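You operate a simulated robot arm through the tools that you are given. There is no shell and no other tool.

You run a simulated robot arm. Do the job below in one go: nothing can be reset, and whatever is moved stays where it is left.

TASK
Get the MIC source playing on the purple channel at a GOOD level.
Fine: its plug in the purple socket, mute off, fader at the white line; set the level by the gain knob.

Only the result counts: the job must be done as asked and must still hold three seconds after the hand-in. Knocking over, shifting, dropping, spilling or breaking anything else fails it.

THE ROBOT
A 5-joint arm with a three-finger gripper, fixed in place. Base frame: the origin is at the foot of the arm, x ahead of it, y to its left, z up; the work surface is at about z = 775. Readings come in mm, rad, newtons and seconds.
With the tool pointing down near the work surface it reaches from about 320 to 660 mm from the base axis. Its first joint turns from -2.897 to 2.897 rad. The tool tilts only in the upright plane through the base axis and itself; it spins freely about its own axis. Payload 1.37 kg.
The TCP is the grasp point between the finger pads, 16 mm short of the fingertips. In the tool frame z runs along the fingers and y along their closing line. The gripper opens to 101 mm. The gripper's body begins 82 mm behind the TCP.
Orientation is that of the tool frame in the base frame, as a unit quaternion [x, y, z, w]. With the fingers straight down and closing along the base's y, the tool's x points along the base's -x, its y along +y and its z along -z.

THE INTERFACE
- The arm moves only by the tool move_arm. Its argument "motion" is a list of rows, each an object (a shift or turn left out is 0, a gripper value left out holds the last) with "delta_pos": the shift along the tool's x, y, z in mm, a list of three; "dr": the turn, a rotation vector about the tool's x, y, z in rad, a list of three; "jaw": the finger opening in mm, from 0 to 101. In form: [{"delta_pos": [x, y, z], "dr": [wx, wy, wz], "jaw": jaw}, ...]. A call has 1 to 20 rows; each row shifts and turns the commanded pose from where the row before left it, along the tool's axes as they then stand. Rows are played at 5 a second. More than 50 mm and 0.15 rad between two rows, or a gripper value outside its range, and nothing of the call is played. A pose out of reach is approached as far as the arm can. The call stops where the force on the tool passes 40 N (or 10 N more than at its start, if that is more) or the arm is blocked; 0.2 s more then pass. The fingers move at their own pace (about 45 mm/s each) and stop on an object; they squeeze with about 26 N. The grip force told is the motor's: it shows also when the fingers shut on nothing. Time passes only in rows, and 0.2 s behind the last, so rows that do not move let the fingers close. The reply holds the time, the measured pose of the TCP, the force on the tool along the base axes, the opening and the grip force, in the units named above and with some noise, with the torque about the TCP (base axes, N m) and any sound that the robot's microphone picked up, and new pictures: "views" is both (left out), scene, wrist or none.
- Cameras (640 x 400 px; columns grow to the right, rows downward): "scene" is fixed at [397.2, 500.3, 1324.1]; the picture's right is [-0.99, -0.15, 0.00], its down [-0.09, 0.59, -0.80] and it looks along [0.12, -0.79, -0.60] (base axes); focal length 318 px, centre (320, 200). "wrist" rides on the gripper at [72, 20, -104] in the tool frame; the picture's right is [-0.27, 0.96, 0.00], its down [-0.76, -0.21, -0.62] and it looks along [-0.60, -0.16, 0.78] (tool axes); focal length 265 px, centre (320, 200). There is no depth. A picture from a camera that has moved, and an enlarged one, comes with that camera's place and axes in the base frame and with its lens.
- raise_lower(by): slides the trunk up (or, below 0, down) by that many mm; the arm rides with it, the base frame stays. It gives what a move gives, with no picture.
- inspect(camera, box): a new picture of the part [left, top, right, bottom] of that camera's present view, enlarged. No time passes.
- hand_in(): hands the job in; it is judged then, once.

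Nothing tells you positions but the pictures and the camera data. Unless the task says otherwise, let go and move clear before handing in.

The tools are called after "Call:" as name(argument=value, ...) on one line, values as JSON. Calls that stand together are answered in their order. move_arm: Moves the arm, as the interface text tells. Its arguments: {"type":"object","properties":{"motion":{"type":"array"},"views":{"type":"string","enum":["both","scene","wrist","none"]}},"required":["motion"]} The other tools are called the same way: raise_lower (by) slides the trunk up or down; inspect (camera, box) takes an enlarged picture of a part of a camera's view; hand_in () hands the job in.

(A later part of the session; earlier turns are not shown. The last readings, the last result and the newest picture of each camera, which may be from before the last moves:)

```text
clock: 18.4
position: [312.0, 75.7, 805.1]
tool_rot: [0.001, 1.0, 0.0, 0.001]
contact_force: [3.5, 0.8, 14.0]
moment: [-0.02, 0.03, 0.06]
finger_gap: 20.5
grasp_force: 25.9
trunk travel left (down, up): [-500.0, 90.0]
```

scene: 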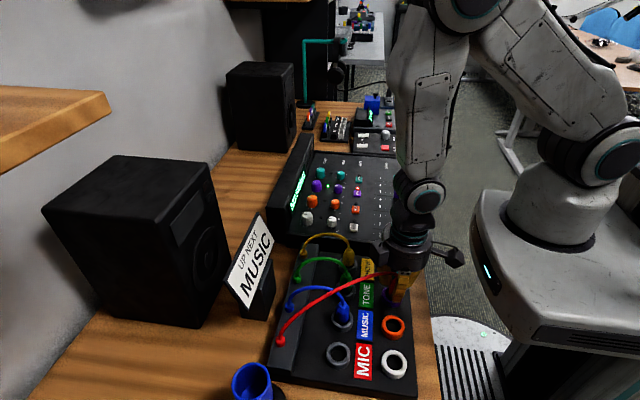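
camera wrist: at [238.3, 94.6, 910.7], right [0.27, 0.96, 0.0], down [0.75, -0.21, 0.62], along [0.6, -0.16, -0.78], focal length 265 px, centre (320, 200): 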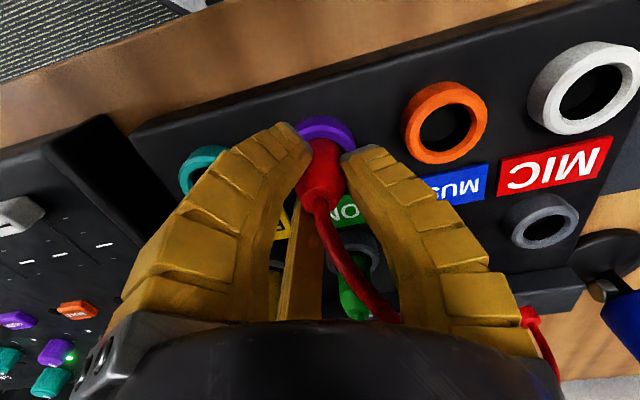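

Call:
move_arm(motion=[{"jaw": 42}, {"jaw": 42}, {"jaw": 42}, {"jaw": 42}])

Call:
inspect(camera="wrist", box=[240, 70, 400, 250])

Call:
inspect(camera="scene", box=[360, 230, 440, 330])

```text
clock: 19.4
position: [311.0, 75.4, 804.3]
tool_rot: [0.001, 1.0, 0.0, 0.0]
contact_force: [0.4, 0.0, -1.1]
moment: [-0.01, 0.01, -0.02]
finger_gap: 46.2
grasp_force: 3.1
trunk travel left (down, up): [-500.0, 90.0]
camera wrist: at [238.1, 94.6, 909.6], right [0.27, 0.96, 0.0], down [0.76, -0.21, 0.62], along [0.6, -0.17, -0.78], focal length 265 px, centre (320, 200)
```

scene: 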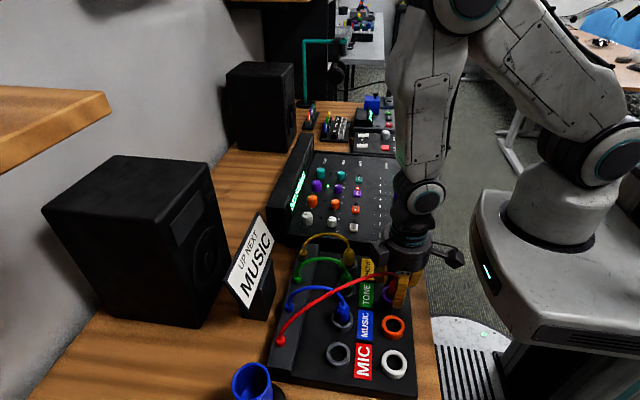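
wrist: 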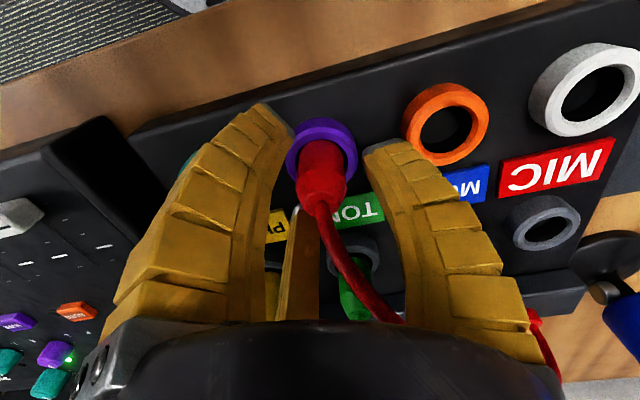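

```text
2.22 times, centred on (320, 160) of wrist
camera zoom: at [238.1, 94.6, 909.6], right [0.27, 0.96, 0.0], down [0.76, -0.21, 0.62], along [0.6, -0.17, -0.78], focal length 590 px, centre (320, 289)
```

zoom: 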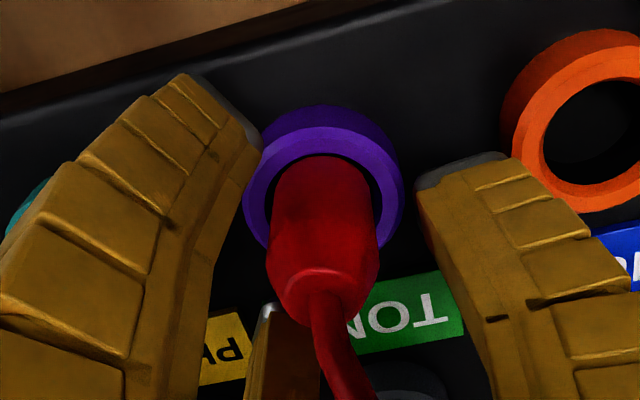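

```text
4.00 times, centred on (400, 280) of scene
camera zoom: at [397.2, 500.3, 1324.1], right [-0.99, -0.15, 0.0], down [-0.09, 0.59, -0.8], along [0.12, -0.79, -0.6], focal length 1272 px, centre (0, -120)
```

zoom: 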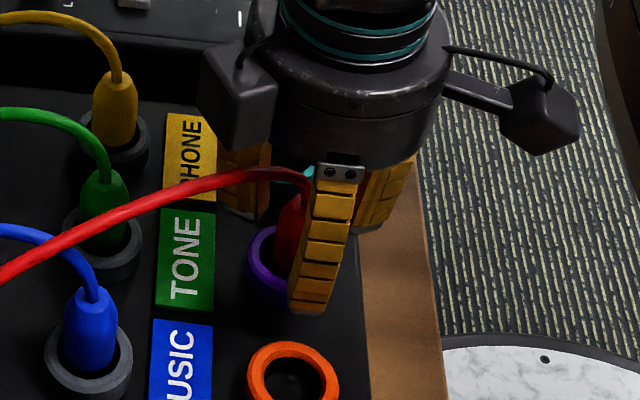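

The plug stands in the purple socket and the green LED stays on. I'll rise straight up, then travel high to the mixer above the purple mute button.

Call:
move_arm(motion=[{"delta_pos": [0, 0, -10]}, {"delta_pos": [0, 0, -15]}, {"delta_pos": [0, 0, -20]}, {"delta_pos": [0, 0, -25]}, {"delta_pos": [0, 0, -35]}, {"delta_pos": [0, 0, -45]}, {"delta_pos": [-11.1, -42.25, 0], "jaw": 60}, {"delta_pos": [-11.1, -42.25, 0]}, {"delta_pos": [-11.1, -42.25, 0]}, {"delta_pos": [-11.1, -42.25, 0]}, {"delta_pos": [-11.1, -42.25, 0]}, {"delta_pos": [-11.1, -42.25, 0]}, {"delta_pos": [-11.1, -42.25, 0]}, {"delta_pos": [-11.1, -42.25, 0]}, {"delta_pos": [0, 0, 0]}])

Call:
inspect(camera="scene", box=[280, 200, 440, 330])

Call:
inspect(camera="wrist", box=[200, 0, 440, 200])

```text
clock: 22.6
position: [399.3, -260.7, 954.8]
tool_rot: [0.001, 1.0, -0.001, 0.0]
contact_force: [-0.5, -0.9, 0.5]
moment: [0.01, -0.02, 0.03]
finger_gap: 63.4
grasp_force: 2.9
trunk travel left (down, up): [-500.0, 90.0]
camera wrist: at [327.1, -242.1, 1059.7], right [0.27, 0.96, 0.0], down [0.76, -0.21, 0.62], along [0.6, -0.16, -0.78], focal length 265 px, centre (320, 200)
```

scene: 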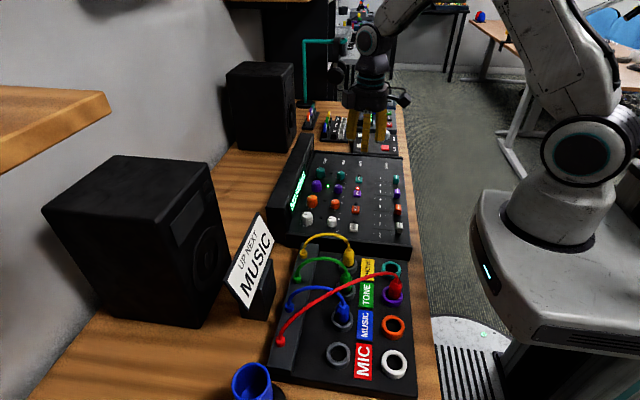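
wrist: 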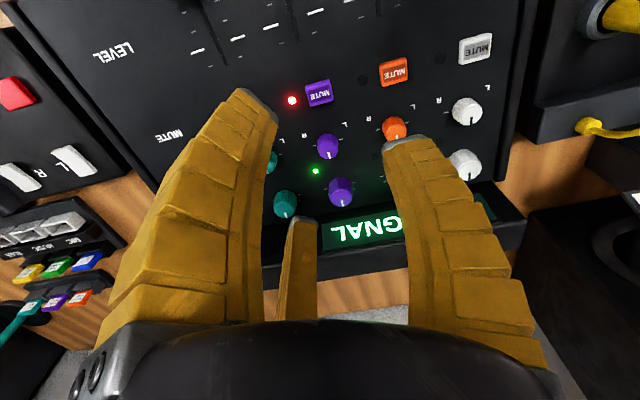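

```text
3.08 times, centred on (360, 265) of scene
camera zoom: at [397.2, 500.3, 1324.1], right [-0.99, -0.15, 0.0], down [-0.09, 0.59, -0.8], along [0.12, -0.79, -0.6], focal length 979 px, centre (197, 0)
```

zoom: 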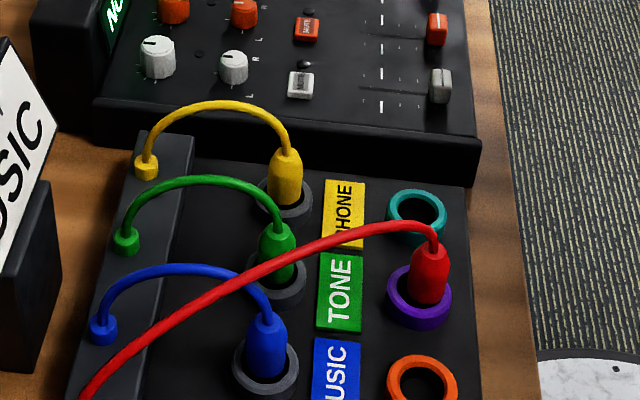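

```text
2.00 times, centred on (320, 100) of wrist
camera zoom: at [327.1, -242.1, 1059.7], right [0.27, 0.96, 0.0], down [0.76, -0.21, 0.62], along [0.6, -0.16, -0.78], focal length 531 px, centre (320, 400)
```

zoom: 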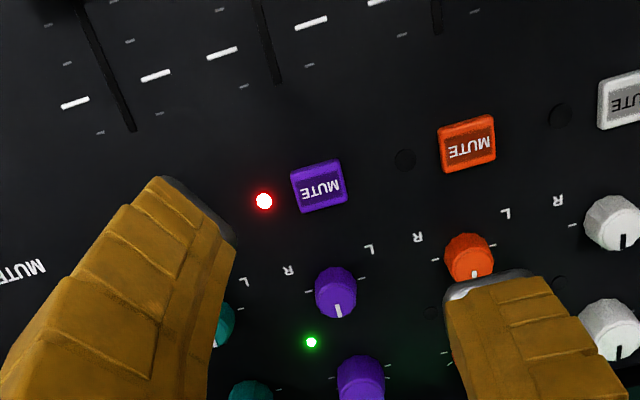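

The MIC plug is seated in the purple socket. The purple mute button is at about (406, -264) with its top near z 783. I'll close the fingers, line up over it and descend to about z 830 to check the alignment.

Call:
move_arm(motion=[{"delta_pos": [-6.9, -2.4, 0], "jaw": 0}, {"delta_pos": [0, 0, 30]}, {"delta_pos": [0, 0, 30]}, {"delta_pos": [0, 0, 30]}, {"delta_pos": [0, 0, 30]}, {"delta_pos": [0, 0, 0]}, {"delta_pos": [0, 0, 0]}, {"delta_pos": [0, 0, 0]}])

Call:
inspect(camera="wrist", box=[220, 60, 420, 220])

Call:
inspect(camera="scene", box=[280, 140, 420, 250])

```text
clock: 24.4
position: [405.8, -265.1, 833.4]
tool_rot: [0.0, 1.0, -0.001, -0.001]
contact_force: [-0.5, -0.5, 0.2]
moment: [-0.01, -0.01, 0.0]
finger_gap: 0.1
grasp_force: 25.7
trunk travel left (down, up): [-500.0, 90.0]
camera wrist: at [332.9, -245.4, 938.6], right [0.27, 0.96, 0.0], down [0.76, -0.21, 0.62], along [0.6, -0.17, -0.78], focal length 265 px, centre (320, 200)
```

scene: 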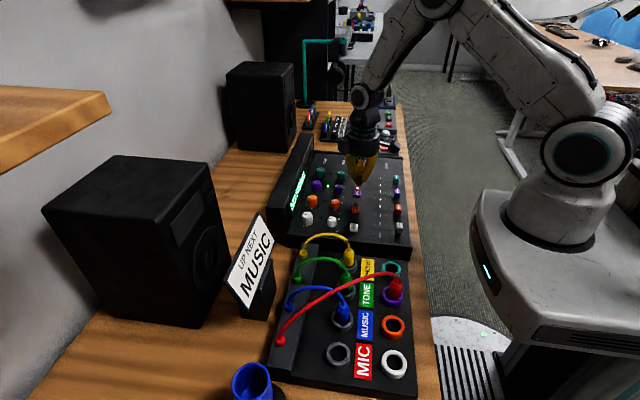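
wrist: 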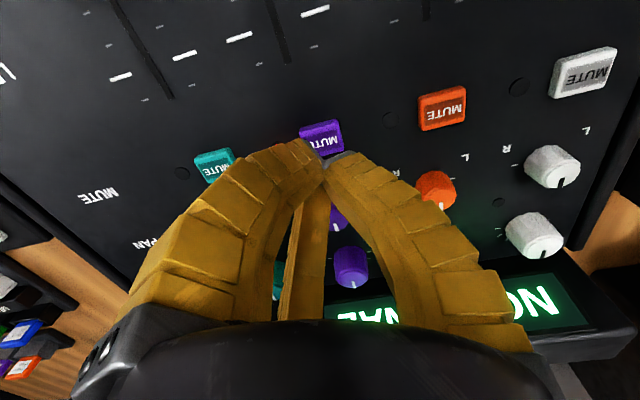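

```text
2.50 times, centred on (320, 140) of wrist
camera zoom: at [332.9, -245.4, 938.6], right [0.27, 0.96, 0.0], down [0.76, -0.21, 0.62], along [0.6, -0.17, -0.78], focal length 664 px, centre (320, 350)
```

zoom: 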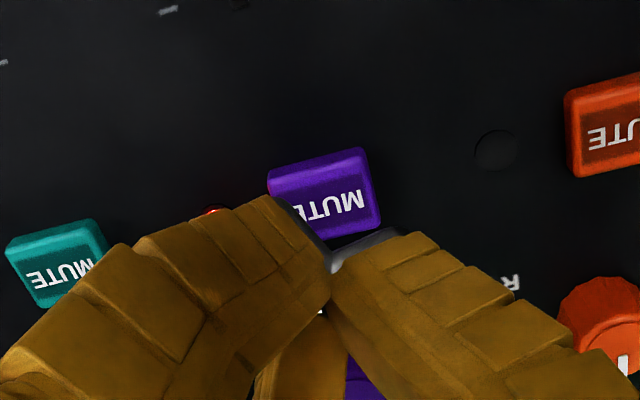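

```text
3.64 times, centred on (350, 195) of scene
camera zoom: at [397.2, 500.3, 1324.1], right [-0.99, -0.15, 0.0], down [-0.09, 0.59, -0.8], along [0.12, -0.79, -0.6], focal length 1157 px, centre (211, 218)
```

zoom: 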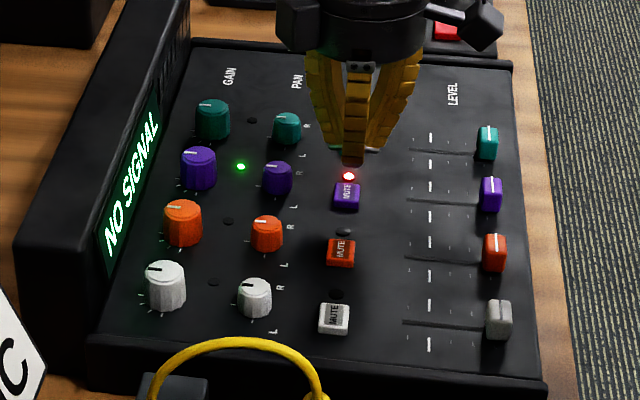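

The closed fingertips are over the purple mute button. I'll descend to just above it.

Call:
move_arm(motion=[{"delta_pos": [-1, 1, 7]}, {"delta_pos": [0, 0, 7]}, {"delta_pos": [0, 0, 7]}, {"delta_pos": [0, 0, 6]}, {"delta_pos": [0, 0, 0]}])

Call:
inspect(camera="wrist", box=[220, 60, 420, 220])

Call:
inspect(camera="scene", box=[320, 150, 400, 220])

```text
clock: 25.6
position: [407.4, -264.9, 806.7]
tool_rot: [0.001, 1.0, 0.0, 0.0]
contact_force: [-1.0, 0.2, 0.1]
moment: [0.0, -0.01, 0.0]
finger_gap: 0.0
grasp_force: 26.0
trunk travel left (down, up): [-500.0, 90.0]
camera wrist: at [334.9, -245.1, 911.8], right [0.27, 0.96, 0.0], down [0.76, -0.21, 0.62], along [0.6, -0.17, -0.78], focal length 265 px, centre (320, 200)
```

scene: 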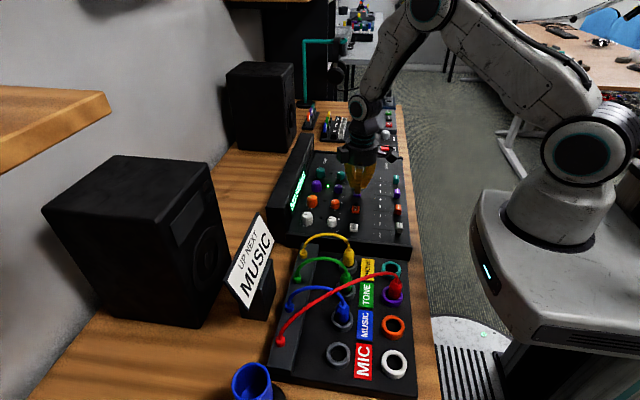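
wrist: 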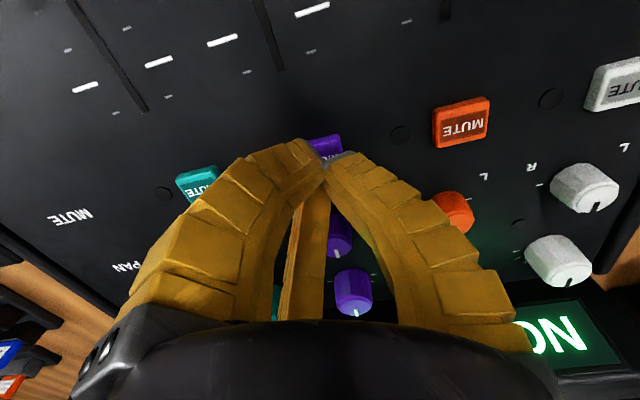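

```text
2.50 times, centred on (320, 140) of wrist
camera zoom: at [334.9, -245.1, 911.8], right [0.27, 0.96, 0.0], down [0.76, -0.21, 0.62], along [0.6, -0.17, -0.78], focal length 664 px, centre (320, 350)
```

zoom: 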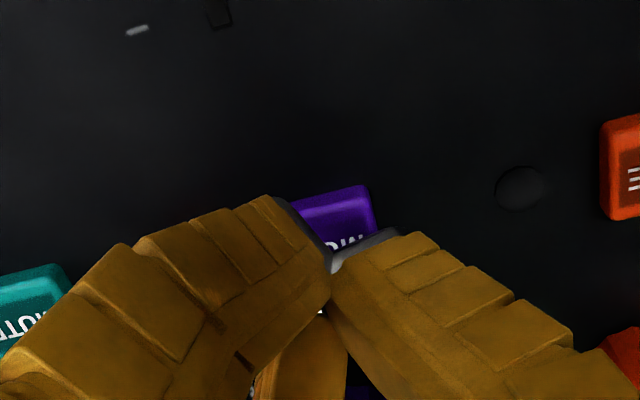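

```text
5.71 times, centred on (360, 185) of scene
camera zoom: at [397.2, 500.3, 1324.1], right [-0.99, -0.15, 0.0], down [-0.09, 0.59, -0.8], along [0.12, -0.79, -0.6], focal length 1818 px, centre (91, 286)
```

zoom: 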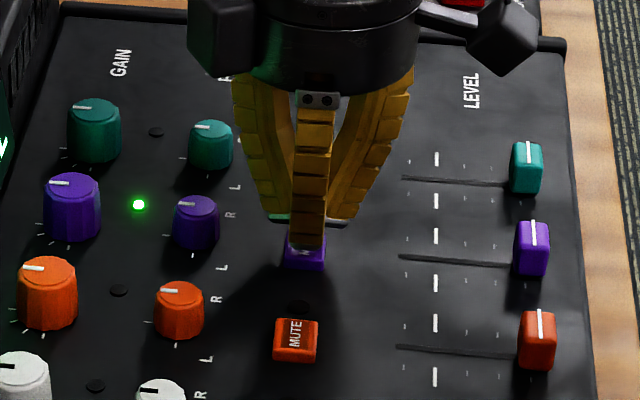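

The fingertips cover the purple mute button and there is no contact yet. I'll press down in 2 mm steps.

Call:
move_arm(motion=[{"delta_pos": [0, 0, 2]}, {"delta_pos": [0, 0, 2]}, {"delta_pos": [0, 0, 2]}, {"delta_pos": [0, 0, 0]}], views="scene")

```text
clock: 26.6
position: [408.2, -264.7, 801.8]
tool_rot: [0.001, 1.0, 0.0, 0.0]
contact_force: [0.1, -0.2, -0.1]
moment: [0.01, 0.02, 0.01]
finger_gap: 0.1
grasp_force: 26.0
trunk travel left (down, up): [-500.0, 90.0]
```

scene: 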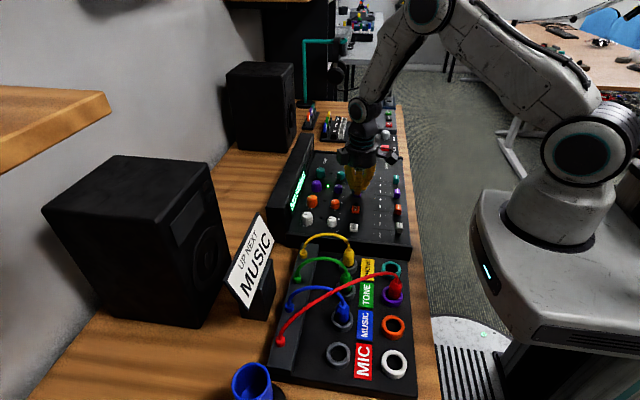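

Call:
move_arm(motion=[{"delta_pos": [0, 0, 2]}, {"delta_pos": [0, 0, 2]}, {"delta_pos": [0, 0, 0]}], views="none")

Call:
inspect(camera="scene", box=[320, 150, 400, 220])

```text
clock: 27.4
position: [406.9, -264.6, 797.9]
tool_rot: [0.0, 1.0, 0.0, 0.0]
contact_force: [1.0, 1.0, 0.7]
moment: [-0.02, 0.0, -0.01]
finger_gap: 0.0
grasp_force: 26.4
trunk travel left (down, up): [-500.0, 90.0]
```

```text
5.71 times, centred on (360, 185) of scene
camera zoom: at [397.2, 500.3, 1324.1], right [-0.99, -0.15, 0.0], down [-0.09, 0.59, -0.8], along [0.12, -0.79, -0.6], focal length 1818 px, centre (91, 286)
```

zoom: 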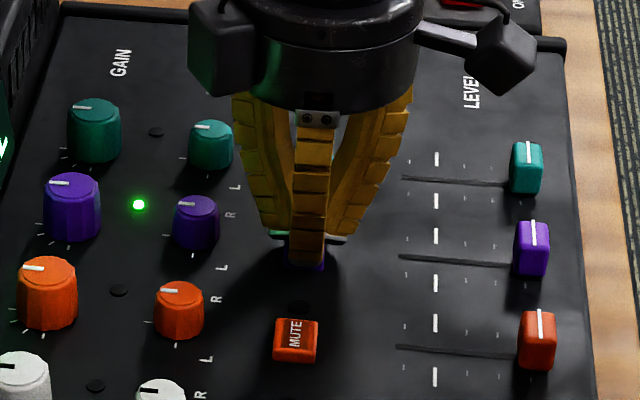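

Call:
move_arm(motion=[{"delta_pos": [0, 0, 2]}, {"delta_pos": [0, 0, 1]}, {"delta_pos": [0, 0, 0]}], views="none")

```text
clock: 28.2
position: [408.5, -263.5, 795.6]
tool_rot: [0.001, 1.0, -0.001, 0.0]
contact_force: [1.2, 0.3, 0.8]
moment: [0.01, 0.0, 0.0]
finger_gap: 0.0
grasp_force: 25.9
trunk travel left (down, up): [-500.0, 90.0]
```

Call:
move_arm(motion=[{"delta_pos": [0, 0, 1.5]}, {"delta_pos": [0, 0, 1.5]}, {"delta_pos": [0, 0, 0]}], views="none")

Call:
inspect(camera="wrist", box=[180, 60, 460, 260])

```text
clock: 29.0
position: [407.6, -263.8, 791.1]
tool_rot: [0.001, 1.0, 0.0, 0.0]
contact_force: [-1.2, -0.2, 3.3]
moment: [-0.01, -0.06, 0.0]
finger_gap: 6.1
grasp_force: 27.9
trunk travel left (down, up): [-500.0, 90.0]
heard: click
```

```text
2.00 times, centred on (320, 160) of wrist
camera zoom: at [334.9, -244.7, 896.3], right [0.27, 0.96, 0.0], down [0.76, -0.21, 0.62], along [0.6, -0.17, -0.78], focal length 531 px, centre (320, 280)
```

zoom: 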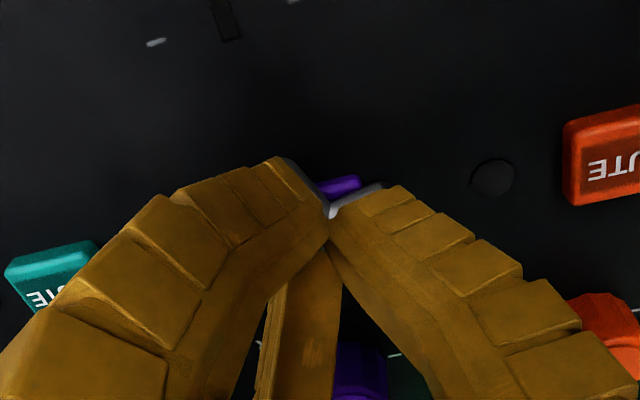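

I heard a click. I'll lift off and check the mute LED.

Call:
move_arm(motion=[{"delta_pos": [0, 0, -4]}, {"delta_pos": [0, 0, -10]}, {"delta_pos": [0, 0, -20]}, {"delta_pos": [0, 0, -30]}, {"delta_pos": [0, 0, -30]}, {"delta_pos": [0, 0, 0]}])

Call:
inspect(camera="scene", box=[280, 140, 420, 250])

Call:
inspect(camera="wrist", box=[180, 0, 460, 200])

```text
clock: 30.4
position: [407.5, -264.4, 885.6]
tool_rot: [0.001, 1.0, 0.0, 0.0]
contact_force: [-0.4, 0.5, 0.4]
moment: [-0.02, 0.03, 0.0]
finger_gap: 0.1
grasp_force: 28.2
trunk travel left (down, up): [-500.0, 90.0]
camera wrist: at [334.5, -245.5, 991.3], right [0.27, 0.96, 0.0], down [0.76, -0.21, 0.62], along [0.6, -0.17, -0.78], focal length 265 px, centre (320, 200)
```

scene: 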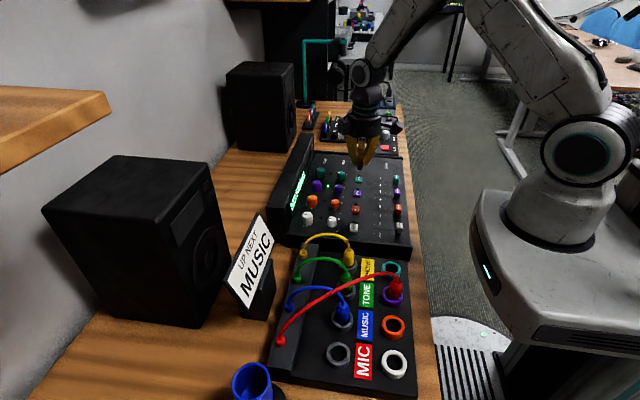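
wrist: 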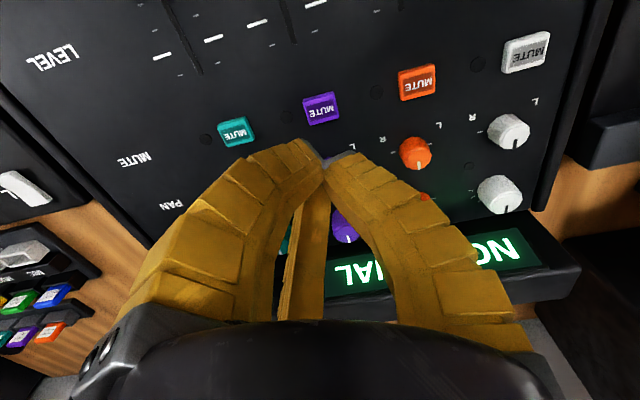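

```text
3.64 times, centred on (350, 195) of scene
camera zoom: at [397.2, 500.3, 1324.1], right [-0.99, -0.15, 0.0], down [-0.09, 0.59, -0.8], along [0.12, -0.79, -0.6], focal length 1157 px, centre (211, 218)
```

zoom: 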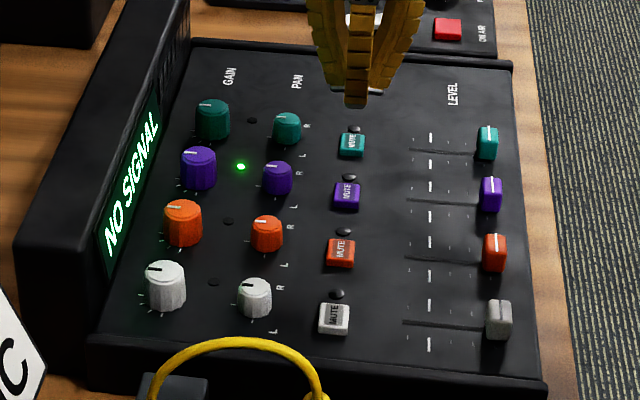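

```text
2.00 times, centred on (320, 100) of wrist
camera zoom: at [334.5, -245.5, 991.3], right [0.27, 0.96, 0.0], down [0.76, -0.21, 0.62], along [0.6, -0.17, -0.78], focal length 531 px, centre (320, 400)
```

zoom: 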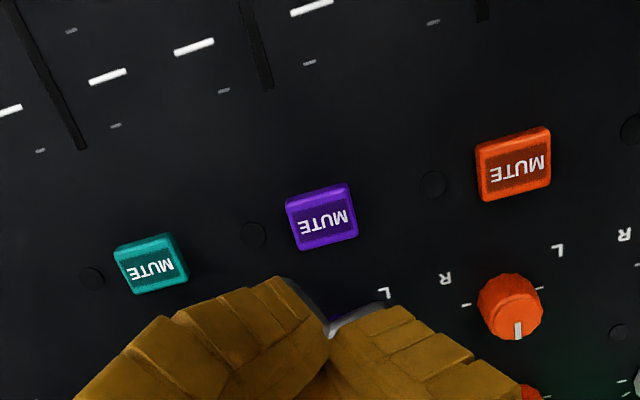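

The purple mute LED is off now. Next is the fader: the purple cap sits at its -x end, near (289, -286), and the white line is about 46 mm further along +x. I'll move above the cap with the fingers open and look.

Call:
move_arm(motion=[{"delta_pos": [39.5, -7.2, 0], "jaw": 55}, {"delta_pos": [39.5, -7.2, 0]}, {"delta_pos": [39.5, -7.2, 0]}, {"delta_pos": [0, 0, 0]}, {"delta_pos": [0, 0, 0]}, {"delta_pos": [0, 0, 0]}])

Call:
inspect(camera="wrist", box=[180, 0, 460, 200])

Call:
inspect(camera="scene", box=[340, 140, 420, 250])

```text
clock: 31.8
position: [289.4, -285.6, 884.8]
tool_rot: [0.0, 1.0, 0.0, 0.0]
contact_force: [-0.2, 0.6, 0.0]
moment: [-0.02, 0.0, -0.06]
finger_gap: 58.8
grasp_force: 2.5
trunk travel left (down, up): [-500.0, 90.0]
camera wrist: at [216.0, -266.1, 989.2], right [0.27, 0.96, 0.0], down [0.76, -0.21, 0.62], along [0.6, -0.17, -0.78], focal length 265 px, centre (320, 200)
```

scene: 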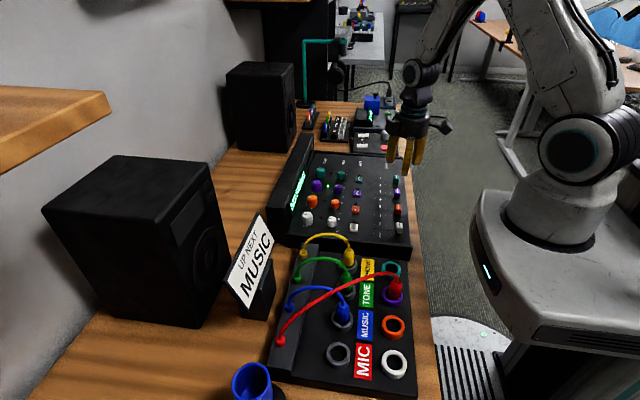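
wrist: 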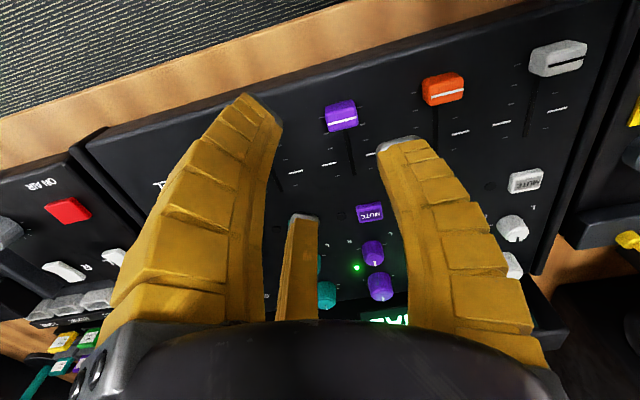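

```text
2.00 times, centred on (320, 100) of wrist
camera zoom: at [216.0, -266.1, 989.2], right [0.27, 0.96, 0.0], down [0.76, -0.21, 0.62], along [0.6, -0.17, -0.78], focal length 531 px, centre (320, 400)
```

zoom: 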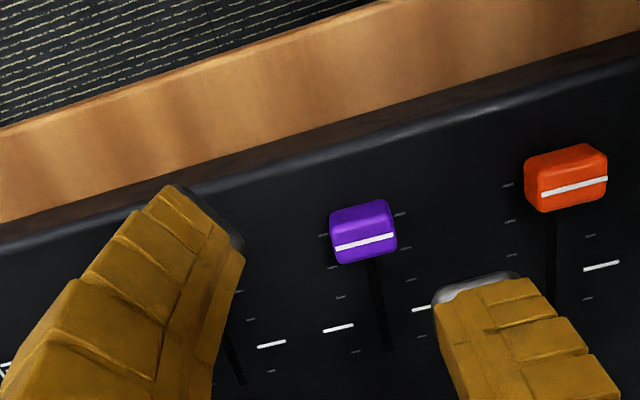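

```text
3.64 times, centred on (380, 195) of scene
camera zoom: at [397.2, 500.3, 1324.1], right [-0.99, -0.15, 0.0], down [-0.09, 0.59, -0.8], along [0.12, -0.79, -0.6], focal length 1157 px, centre (102, 218)
```

zoom: 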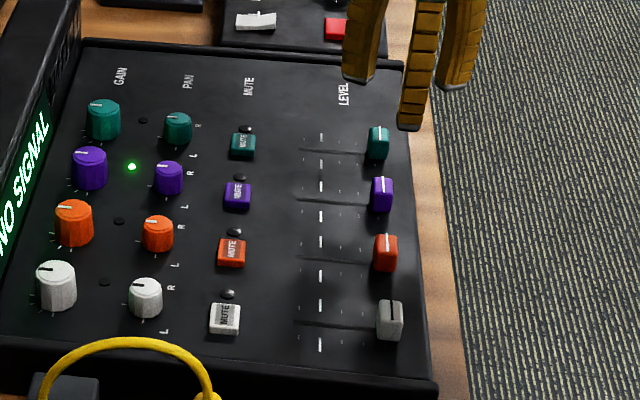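

The purple cap is about 27 mm wide in y, at roughly (295.5, -270.6) with its top near z 792. The white line is around x ≈ 343. I'll move over the cap and come down to z 830 for a check.

Call:
move_arm(motion=[{"delta_pos": [-7.5, 15.5, 0], "jaw": 50}, {"delta_pos": [0, 0, 18]}, {"delta_pos": [0, 0, 18]}, {"delta_pos": [0, 0, 18]}, {"delta_pos": [0, 0, 0]}])

Call:
inspect(camera="wrist", box=[220, 60, 420, 220])

Call:
inspect(camera="scene", box=[360, 150, 420, 220])

```text
clock: 33.0
position: [296.2, -270.6, 831.9]
tool_rot: [0.001, 1.0, 0.0, 0.0]
contact_force: [0.3, 0.2, 0.3]
moment: [0.0, -0.02, -0.01]
finger_gap: 53.9
grasp_force: 3.2
trunk travel left (down, up): [-500.0, 90.0]
camera wrist: at [223.8, -250.7, 936.2], right [0.27, 0.96, 0.0], down [0.76, -0.21, 0.62], along [0.6, -0.17, -0.78], focal length 265 px, centre (320, 200)
```

scene: 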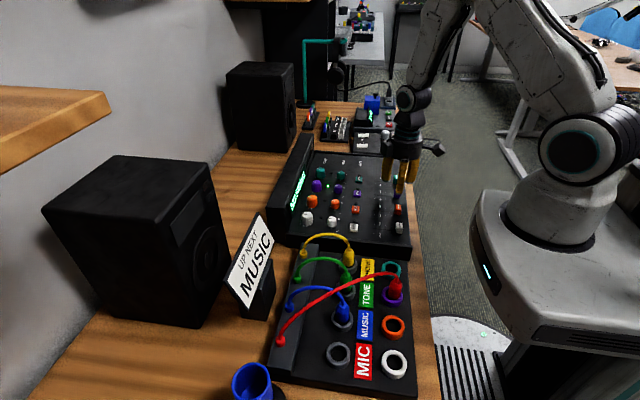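
wrist: 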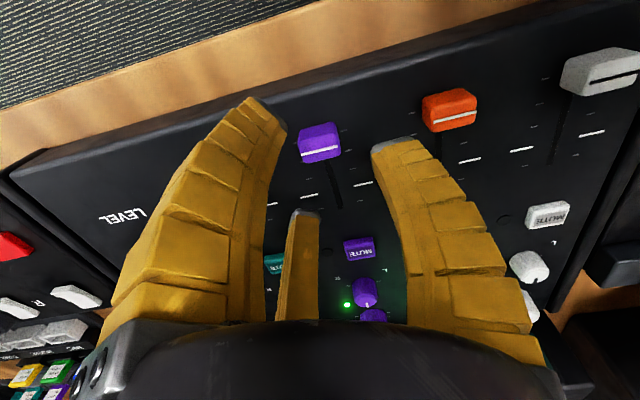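

```text
2.50 times, centred on (320, 140) of wrist
camera zoom: at [223.8, -250.7, 936.2], right [0.27, 0.96, 0.0], down [0.76, -0.21, 0.62], along [0.6, -0.17, -0.78], focal length 664 px, centre (320, 350)
```

zoom: 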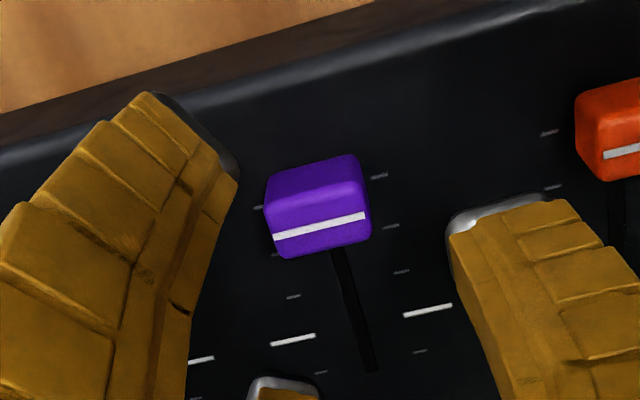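

```text
5.71 times, centred on (390, 185) of scene
camera zoom: at [397.2, 500.3, 1324.1], right [-0.99, -0.15, 0.0], down [-0.09, 0.59, -0.8], along [0.12, -0.79, -0.6], focal length 1818 px, centre (-80, 286)
```

zoom: 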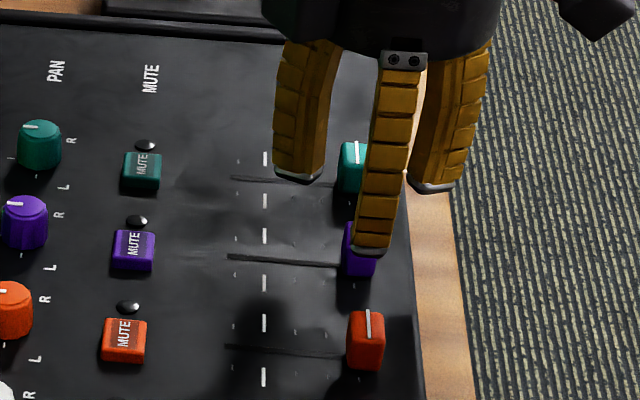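

The cap is centred under the TCP with its top near z 793. I'll descend to TCP z about 796, which puts the tips near 780 just above the panel, and grip the cap gently.

Call:
move_arm(motion=[{"delta_pos": [0, 0, 9]}, {"delta_pos": [0, 0, 9]}, {"delta_pos": [0, 0, 9]}, {"delta_pos": [0, 0, 8]}, {"delta_pos": [0, 0, 0]}])

Call:
inspect(camera="wrist", box=[220, 80, 420, 240])

Call:
inspect(camera="scene", box=[360, 150, 420, 220])

```text
clock: 34.2
position: [296.3, -270.3, 798.0]
tool_rot: [0.001, 1.0, 0.0, 0.0]
contact_force: [0.5, 0.4, -0.4]
moment: [-0.01, -0.01, 0.02]
finger_gap: 54.0
grasp_force: 3.3
trunk travel left (down, up): [-500.0, 90.0]
camera wrist: at [223.1, -250.7, 902.1], right [0.27, 0.96, 0.0], down [0.76, -0.21, 0.62], along [0.6, -0.17, -0.78], focal length 265 px, centre (320, 200)
```

scene: 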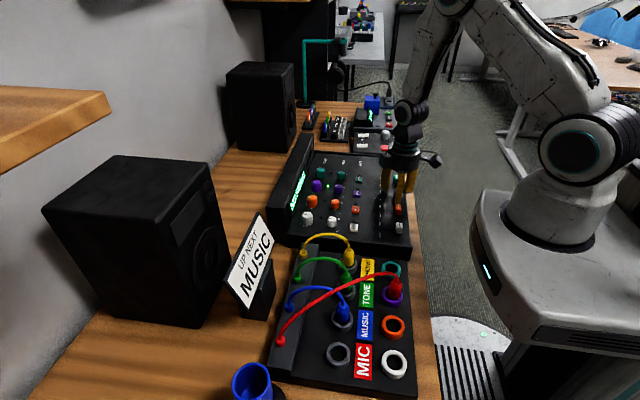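
wrist: 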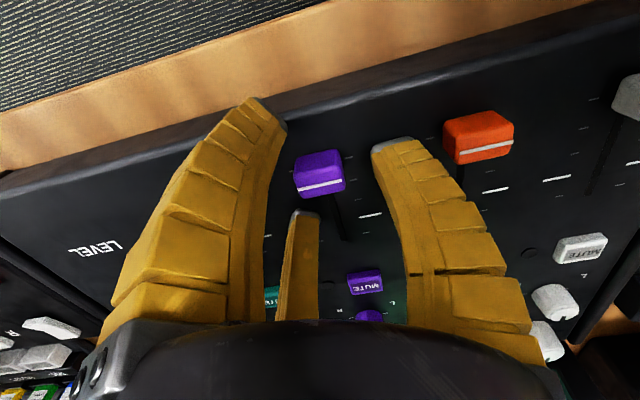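

```text
2.50 times, centred on (320, 160) of wrist
camera zoom: at [223.1, -250.7, 902.1], right [0.27, 0.96, 0.0], down [0.76, -0.21, 0.62], along [0.6, -0.17, -0.78], focal length 664 px, centre (320, 300)
```

zoom: 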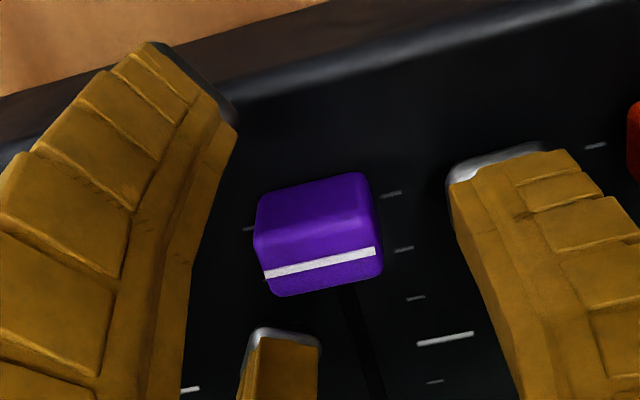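

```text
5.71 times, centred on (390, 185) of scene
camera zoom: at [397.2, 500.3, 1324.1], right [-0.99, -0.15, 0.0], down [-0.09, 0.59, -0.8], along [0.12, -0.79, -0.6], focal length 1818 px, centre (-80, 286)
```

zoom: 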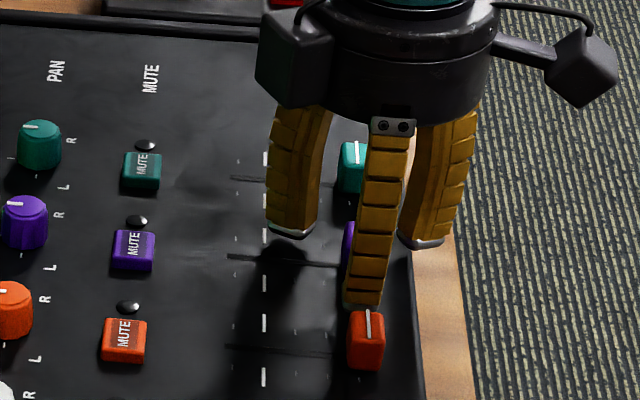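

Call:
move_arm(motion=[{"delta_pos": [-1, 0, 2]}, {"jaw": 35}, {"jaw": 30}, {"jaw": 10}, {"jaw": 10}, {"jaw": 10}])

Call:
inspect(camera="wrist", box=[220, 80, 420, 240])

```text
clock: 35.6
position: [296.2, -268.4, 794.8]
tool_rot: [0.001, 1.0, 0.0, -0.001]
contact_force: [-3.8, 5.0, 0.8]
moment: [0.42, 0.15, -0.06]
finger_gap: 17.8
grasp_force: 27.8
trunk travel left (down, up): [-500.0, 90.0]
camera wrist: at [223.6, -249.4, 899.7], right [0.27, 0.96, 0.0], down [0.76, -0.21, 0.62], along [0.6, -0.16, -0.79], focal length 265 px, centre (320, 200)
```

scene: 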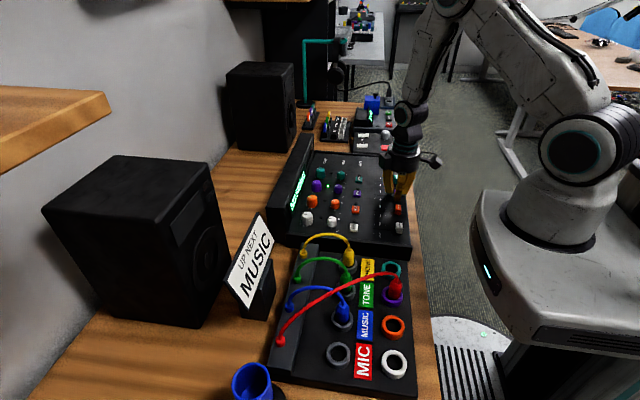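
wrist: 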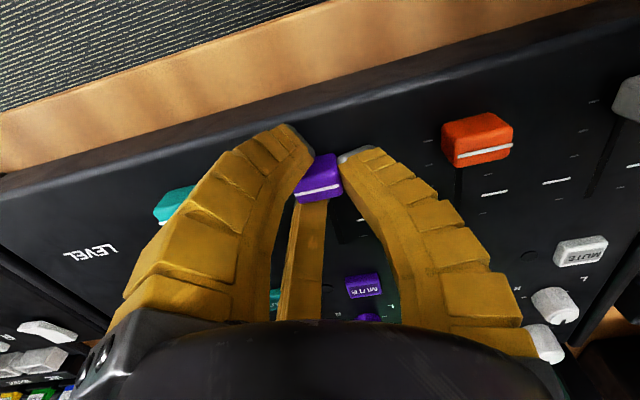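

```text
2.50 times, centred on (320, 160) of wrist
camera zoom: at [223.6, -249.4, 899.7], right [0.27, 0.96, 0.0], down [0.76, -0.21, 0.62], along [0.6, -0.16, -0.79], focal length 664 px, centre (320, 300)
```

zoom: 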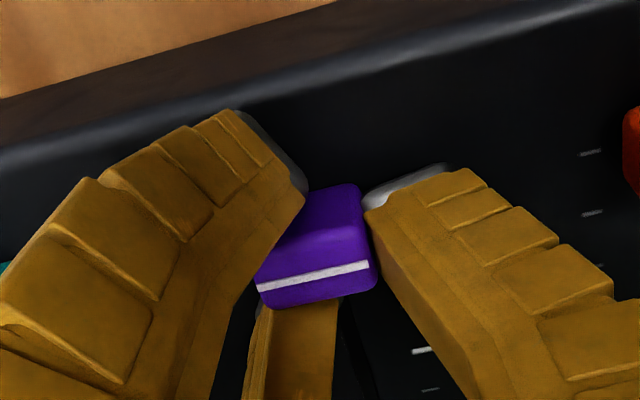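

I have the cap at a 17.8 mm gap. I'll relieve the small sideways load and slide the fader +x by 36 mm toward the white line.

Call:
move_arm(motion=[{"delta_pos": [0, 1.5, 0]}, {"delta_pos": [-6, 0, 0]}, {"delta_pos": [-6, 0, 0]}, {"delta_pos": [-6, 0, 0]}, {"delta_pos": [-6, 0, 0]}, {"delta_pos": [-6, 0, 0]}, {"delta_pos": [-6, 0, 0]}, {"delta_pos": [0, 0, 0]}])

Call:
inspect(camera="wrist", box=[220, 80, 420, 240])

Call:
inspect(camera="scene", box=[340, 150, 420, 220])

```text
clock: 37.4
position: [333.8, -267.1, 794.6]
tool_rot: [0.0, 1.0, 0.0, 0.0]
contact_force: [0.1, 7.0, 9.0]
moment: [0.13, 0.09, -0.01]
finger_gap: 17.9
grasp_force: 27.5
trunk travel left (down, up): [-500.0, 90.0]
camera wrist: at [261.0, -248.9, 899.2], right [0.27, 0.96, 0.0], down [0.76, -0.21, 0.62], along [0.6, -0.17, -0.78], focal length 265 px, centre (320, 200)
```

scene: 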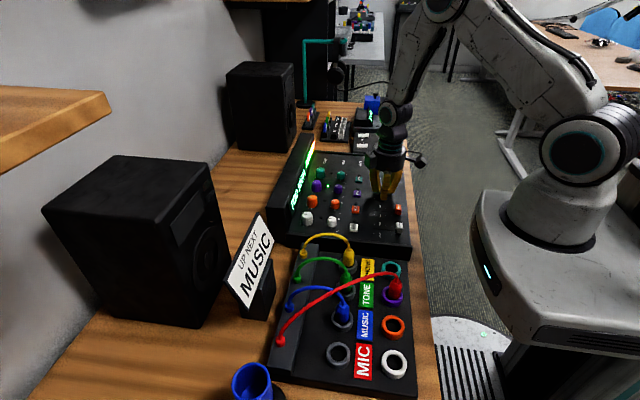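
wrist: 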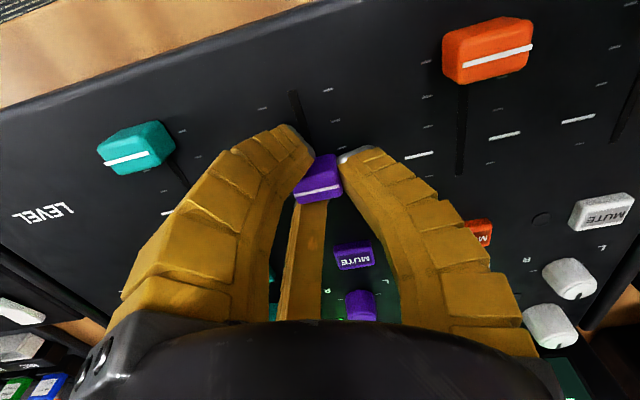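

```text
2.50 times, centred on (320, 160) of wrist
camera zoom: at [261.0, -248.9, 899.2], right [0.27, 0.96, 0.0], down [0.76, -0.21, 0.62], along [0.6, -0.17, -0.78], focal length 664 px, centre (320, 300)
```

zoom: 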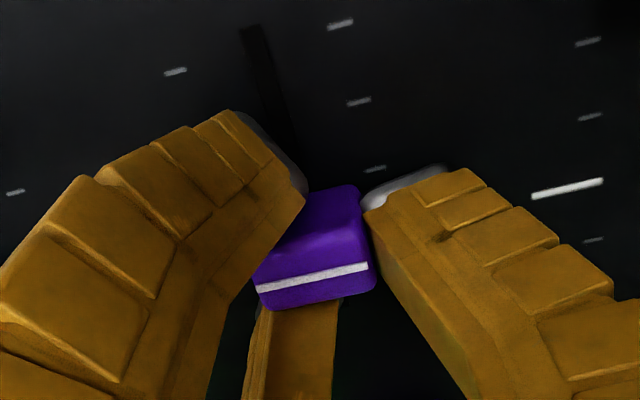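

```text
5.71 times, centred on (380, 185) of scene
camera zoom: at [397.2, 500.3, 1324.1], right [-0.99, -0.15, 0.0], down [-0.09, 0.59, -0.8], along [0.12, -0.79, -0.6], focal length 1818 px, centre (-23, 286)
```

zoom: 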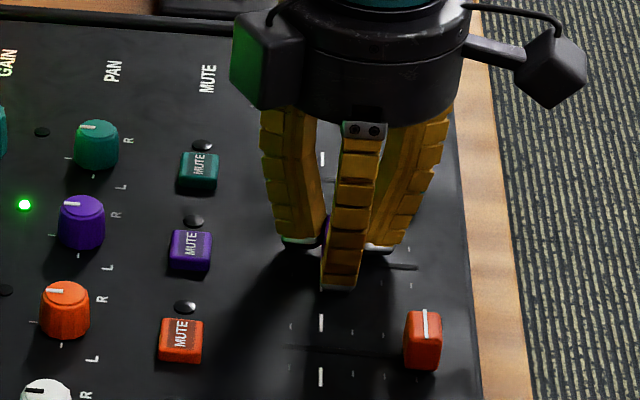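

The fader moved with the fingers. By my estimate the cap line is near x 335.5 and the dashes near x 341–342. I'll move another 5 mm and check the display.

Call:
move_arm(motion=[{"delta_pos": [-3, 0, 0]}, {"delta_pos": [-2, 0, 0]}, {"delta_pos": [0, 0, 0]}])

Call:
inspect(camera="scene", box=[270, 120, 350, 240])

Call:
inspect(camera="wrist", box=[260, 80, 460, 240])

```text
clock: 38.2
position: [337.1, -267.6, 794.6]
tool_rot: [0.002, 1.0, 0.001, 0.0]
contact_force: [-1.3, 4.0, 1.8]
moment: [0.36, -0.02, 0.0]
finger_gap: 17.8
grasp_force: 28.7
trunk travel left (down, up): [-500.0, 90.0]
camera wrist: at [265.7, -248.9, 899.4], right [0.27, 0.96, 0.0], down [0.76, -0.21, 0.62], along [0.6, -0.17, -0.78], focal length 265 px, centre (320, 200)
```

scene: 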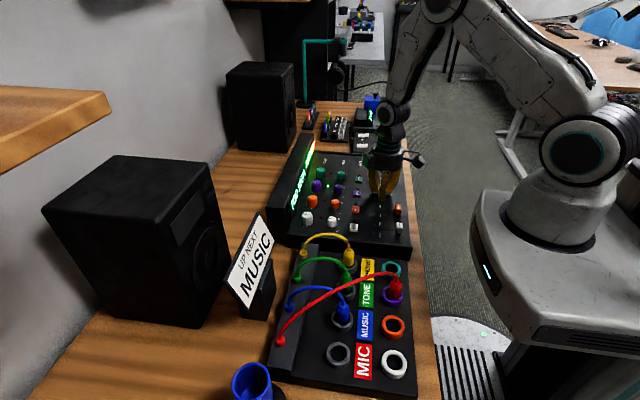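
wrist: 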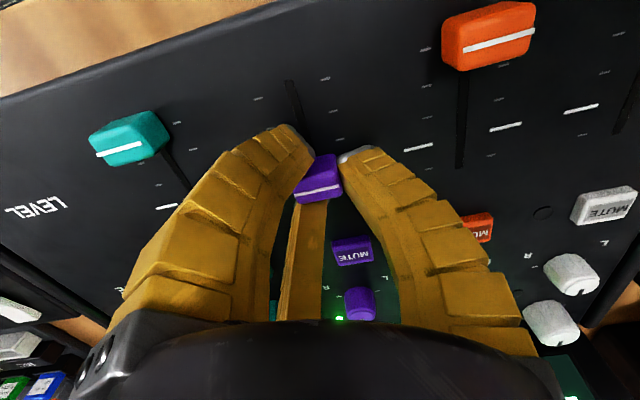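

```text
3.33 times, centred on (310, 180) of scene
camera zoom: at [397.2, 500.3, 1324.1], right [-0.99, -0.15, 0.0], down [-0.09, 0.59, -0.8], along [0.12, -0.79, -0.6], focal length 1060 px, centre (353, 267)
```

zoom: 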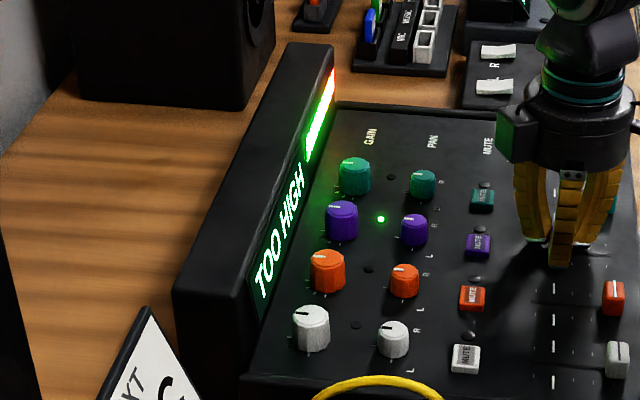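

```text
2.50 times, centred on (360, 160) of wrist
camera zoom: at [265.7, -248.9, 899.4], right [0.27, 0.96, 0.0], down [0.76, -0.21, 0.62], along [0.6, -0.17, -0.78], focal length 664 px, centre (220, 300)
```

zoom: 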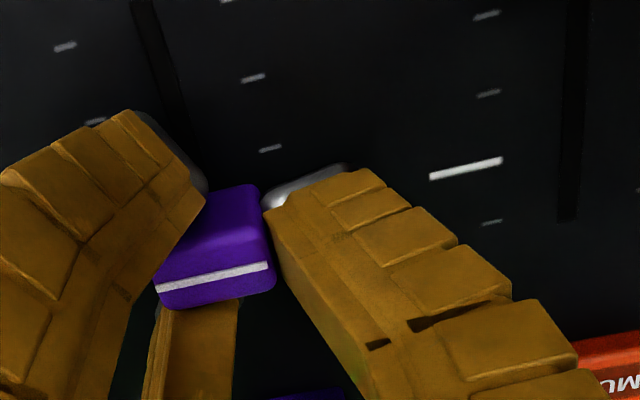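

The display now reads "TOO HIGH", so the signal is live. I'll let go of the cap, rise, and check its line against the white dashes.

Call:
move_arm(motion=[{"jaw": 45}, {"jaw": 45}, {"jaw": 45}, {"delta_pos": [0, 0, -15]}, {"delta_pos": [0, 0, -25]}, {"delta_pos": [0, 0, -30]}, {"delta_pos": [0, 0, 0], "jaw": 55}, {"delta_pos": [0, 0, 0]}])

Call:
inspect(camera="wrist", box=[220, 40, 420, 200])

Call:
inspect(camera="scene", box=[350, 160, 410, 220])

```text
clock: 40.0
position: [337.7, -266.8, 864.8]
tool_rot: [0.001, 1.0, 0.0, -0.001]
contact_force: [-0.2, -0.1, -0.3]
moment: [-0.01, 0.0, 0.01]
finger_gap: 58.7
grasp_force: 3.1
trunk travel left (down, up): [-500.0, 90.0]
camera wrist: at [265.1, -248.5, 969.8], right [0.27, 0.96, 0.0], down [0.76, -0.21, 0.62], along [0.6, -0.17, -0.78], focal length 265 px, centre (320, 200)
```

scene: 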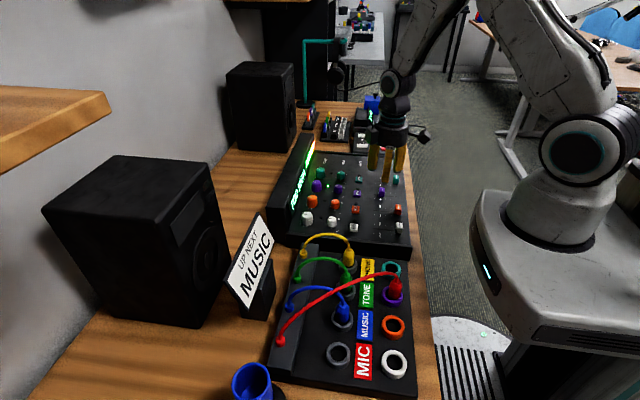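
wrist: 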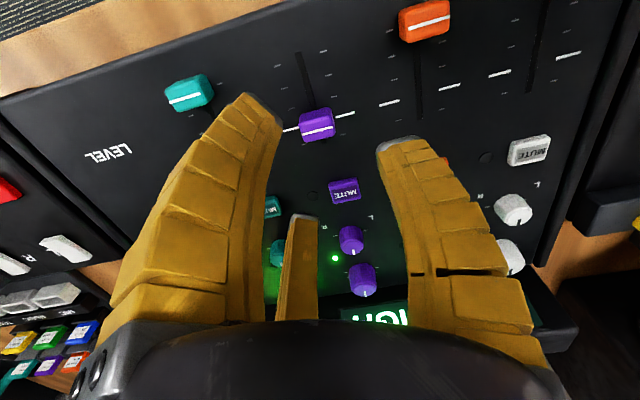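

```text
2.50 times, centred on (320, 120) of wrist
camera zoom: at [265.1, -248.5, 969.8], right [0.27, 0.96, 0.0], down [0.76, -0.21, 0.62], along [0.6, -0.17, -0.78], focal length 664 px, centre (320, 400)
```

zoom: 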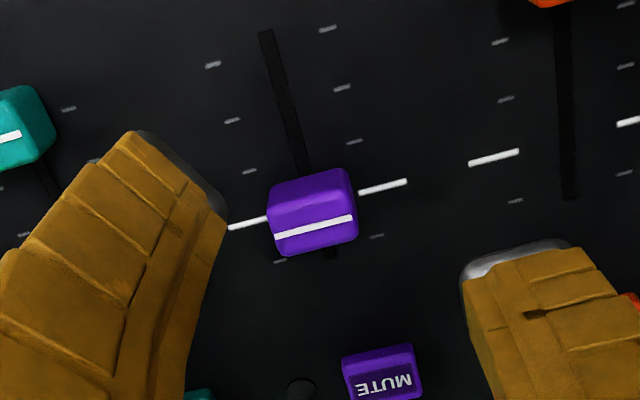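

```text
6.67 times, centred on (380, 190) of scene
camera zoom: at [397.2, 500.3, 1324.1], right [-0.99, -0.15, 0.0], down [-0.09, 0.59, -0.8], along [0.12, -0.79, -0.6], focal length 2121 px, centre (-80, 267)
```

zoom: 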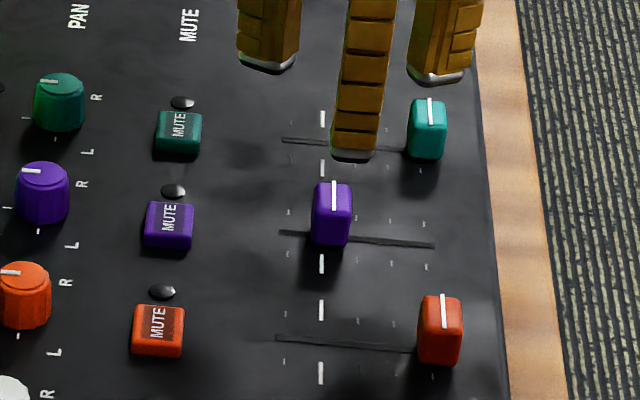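

The cap line is about 2.8 mm short of the white dashes, averaged over both views. I'll regrip and nudge it +x by that amount.

Call:
move_arm(motion=[{"delta_pos": [0, -0.5, 25], "jaw": 45}, {"delta_pos": [0, 0, 25]}, {"delta_pos": [0, 0, 19]}, {"delta_pos": [0, 0, 0]}, {"jaw": 30}, {"jaw": 10}, {"jaw": 10}, {"jaw": 10}], views="none")

```text
clock: 41.8
position: [337.3, -266.8, 797.0]
tool_rot: [0.001, 1.0, -0.001, 0.0]
contact_force: [0.9, -1.6, -0.3]
moment: [0.09, -0.02, 0.01]
finger_gap: 20.2
grasp_force: 7.6
trunk travel left (down, up): [-500.0, 90.0]
```

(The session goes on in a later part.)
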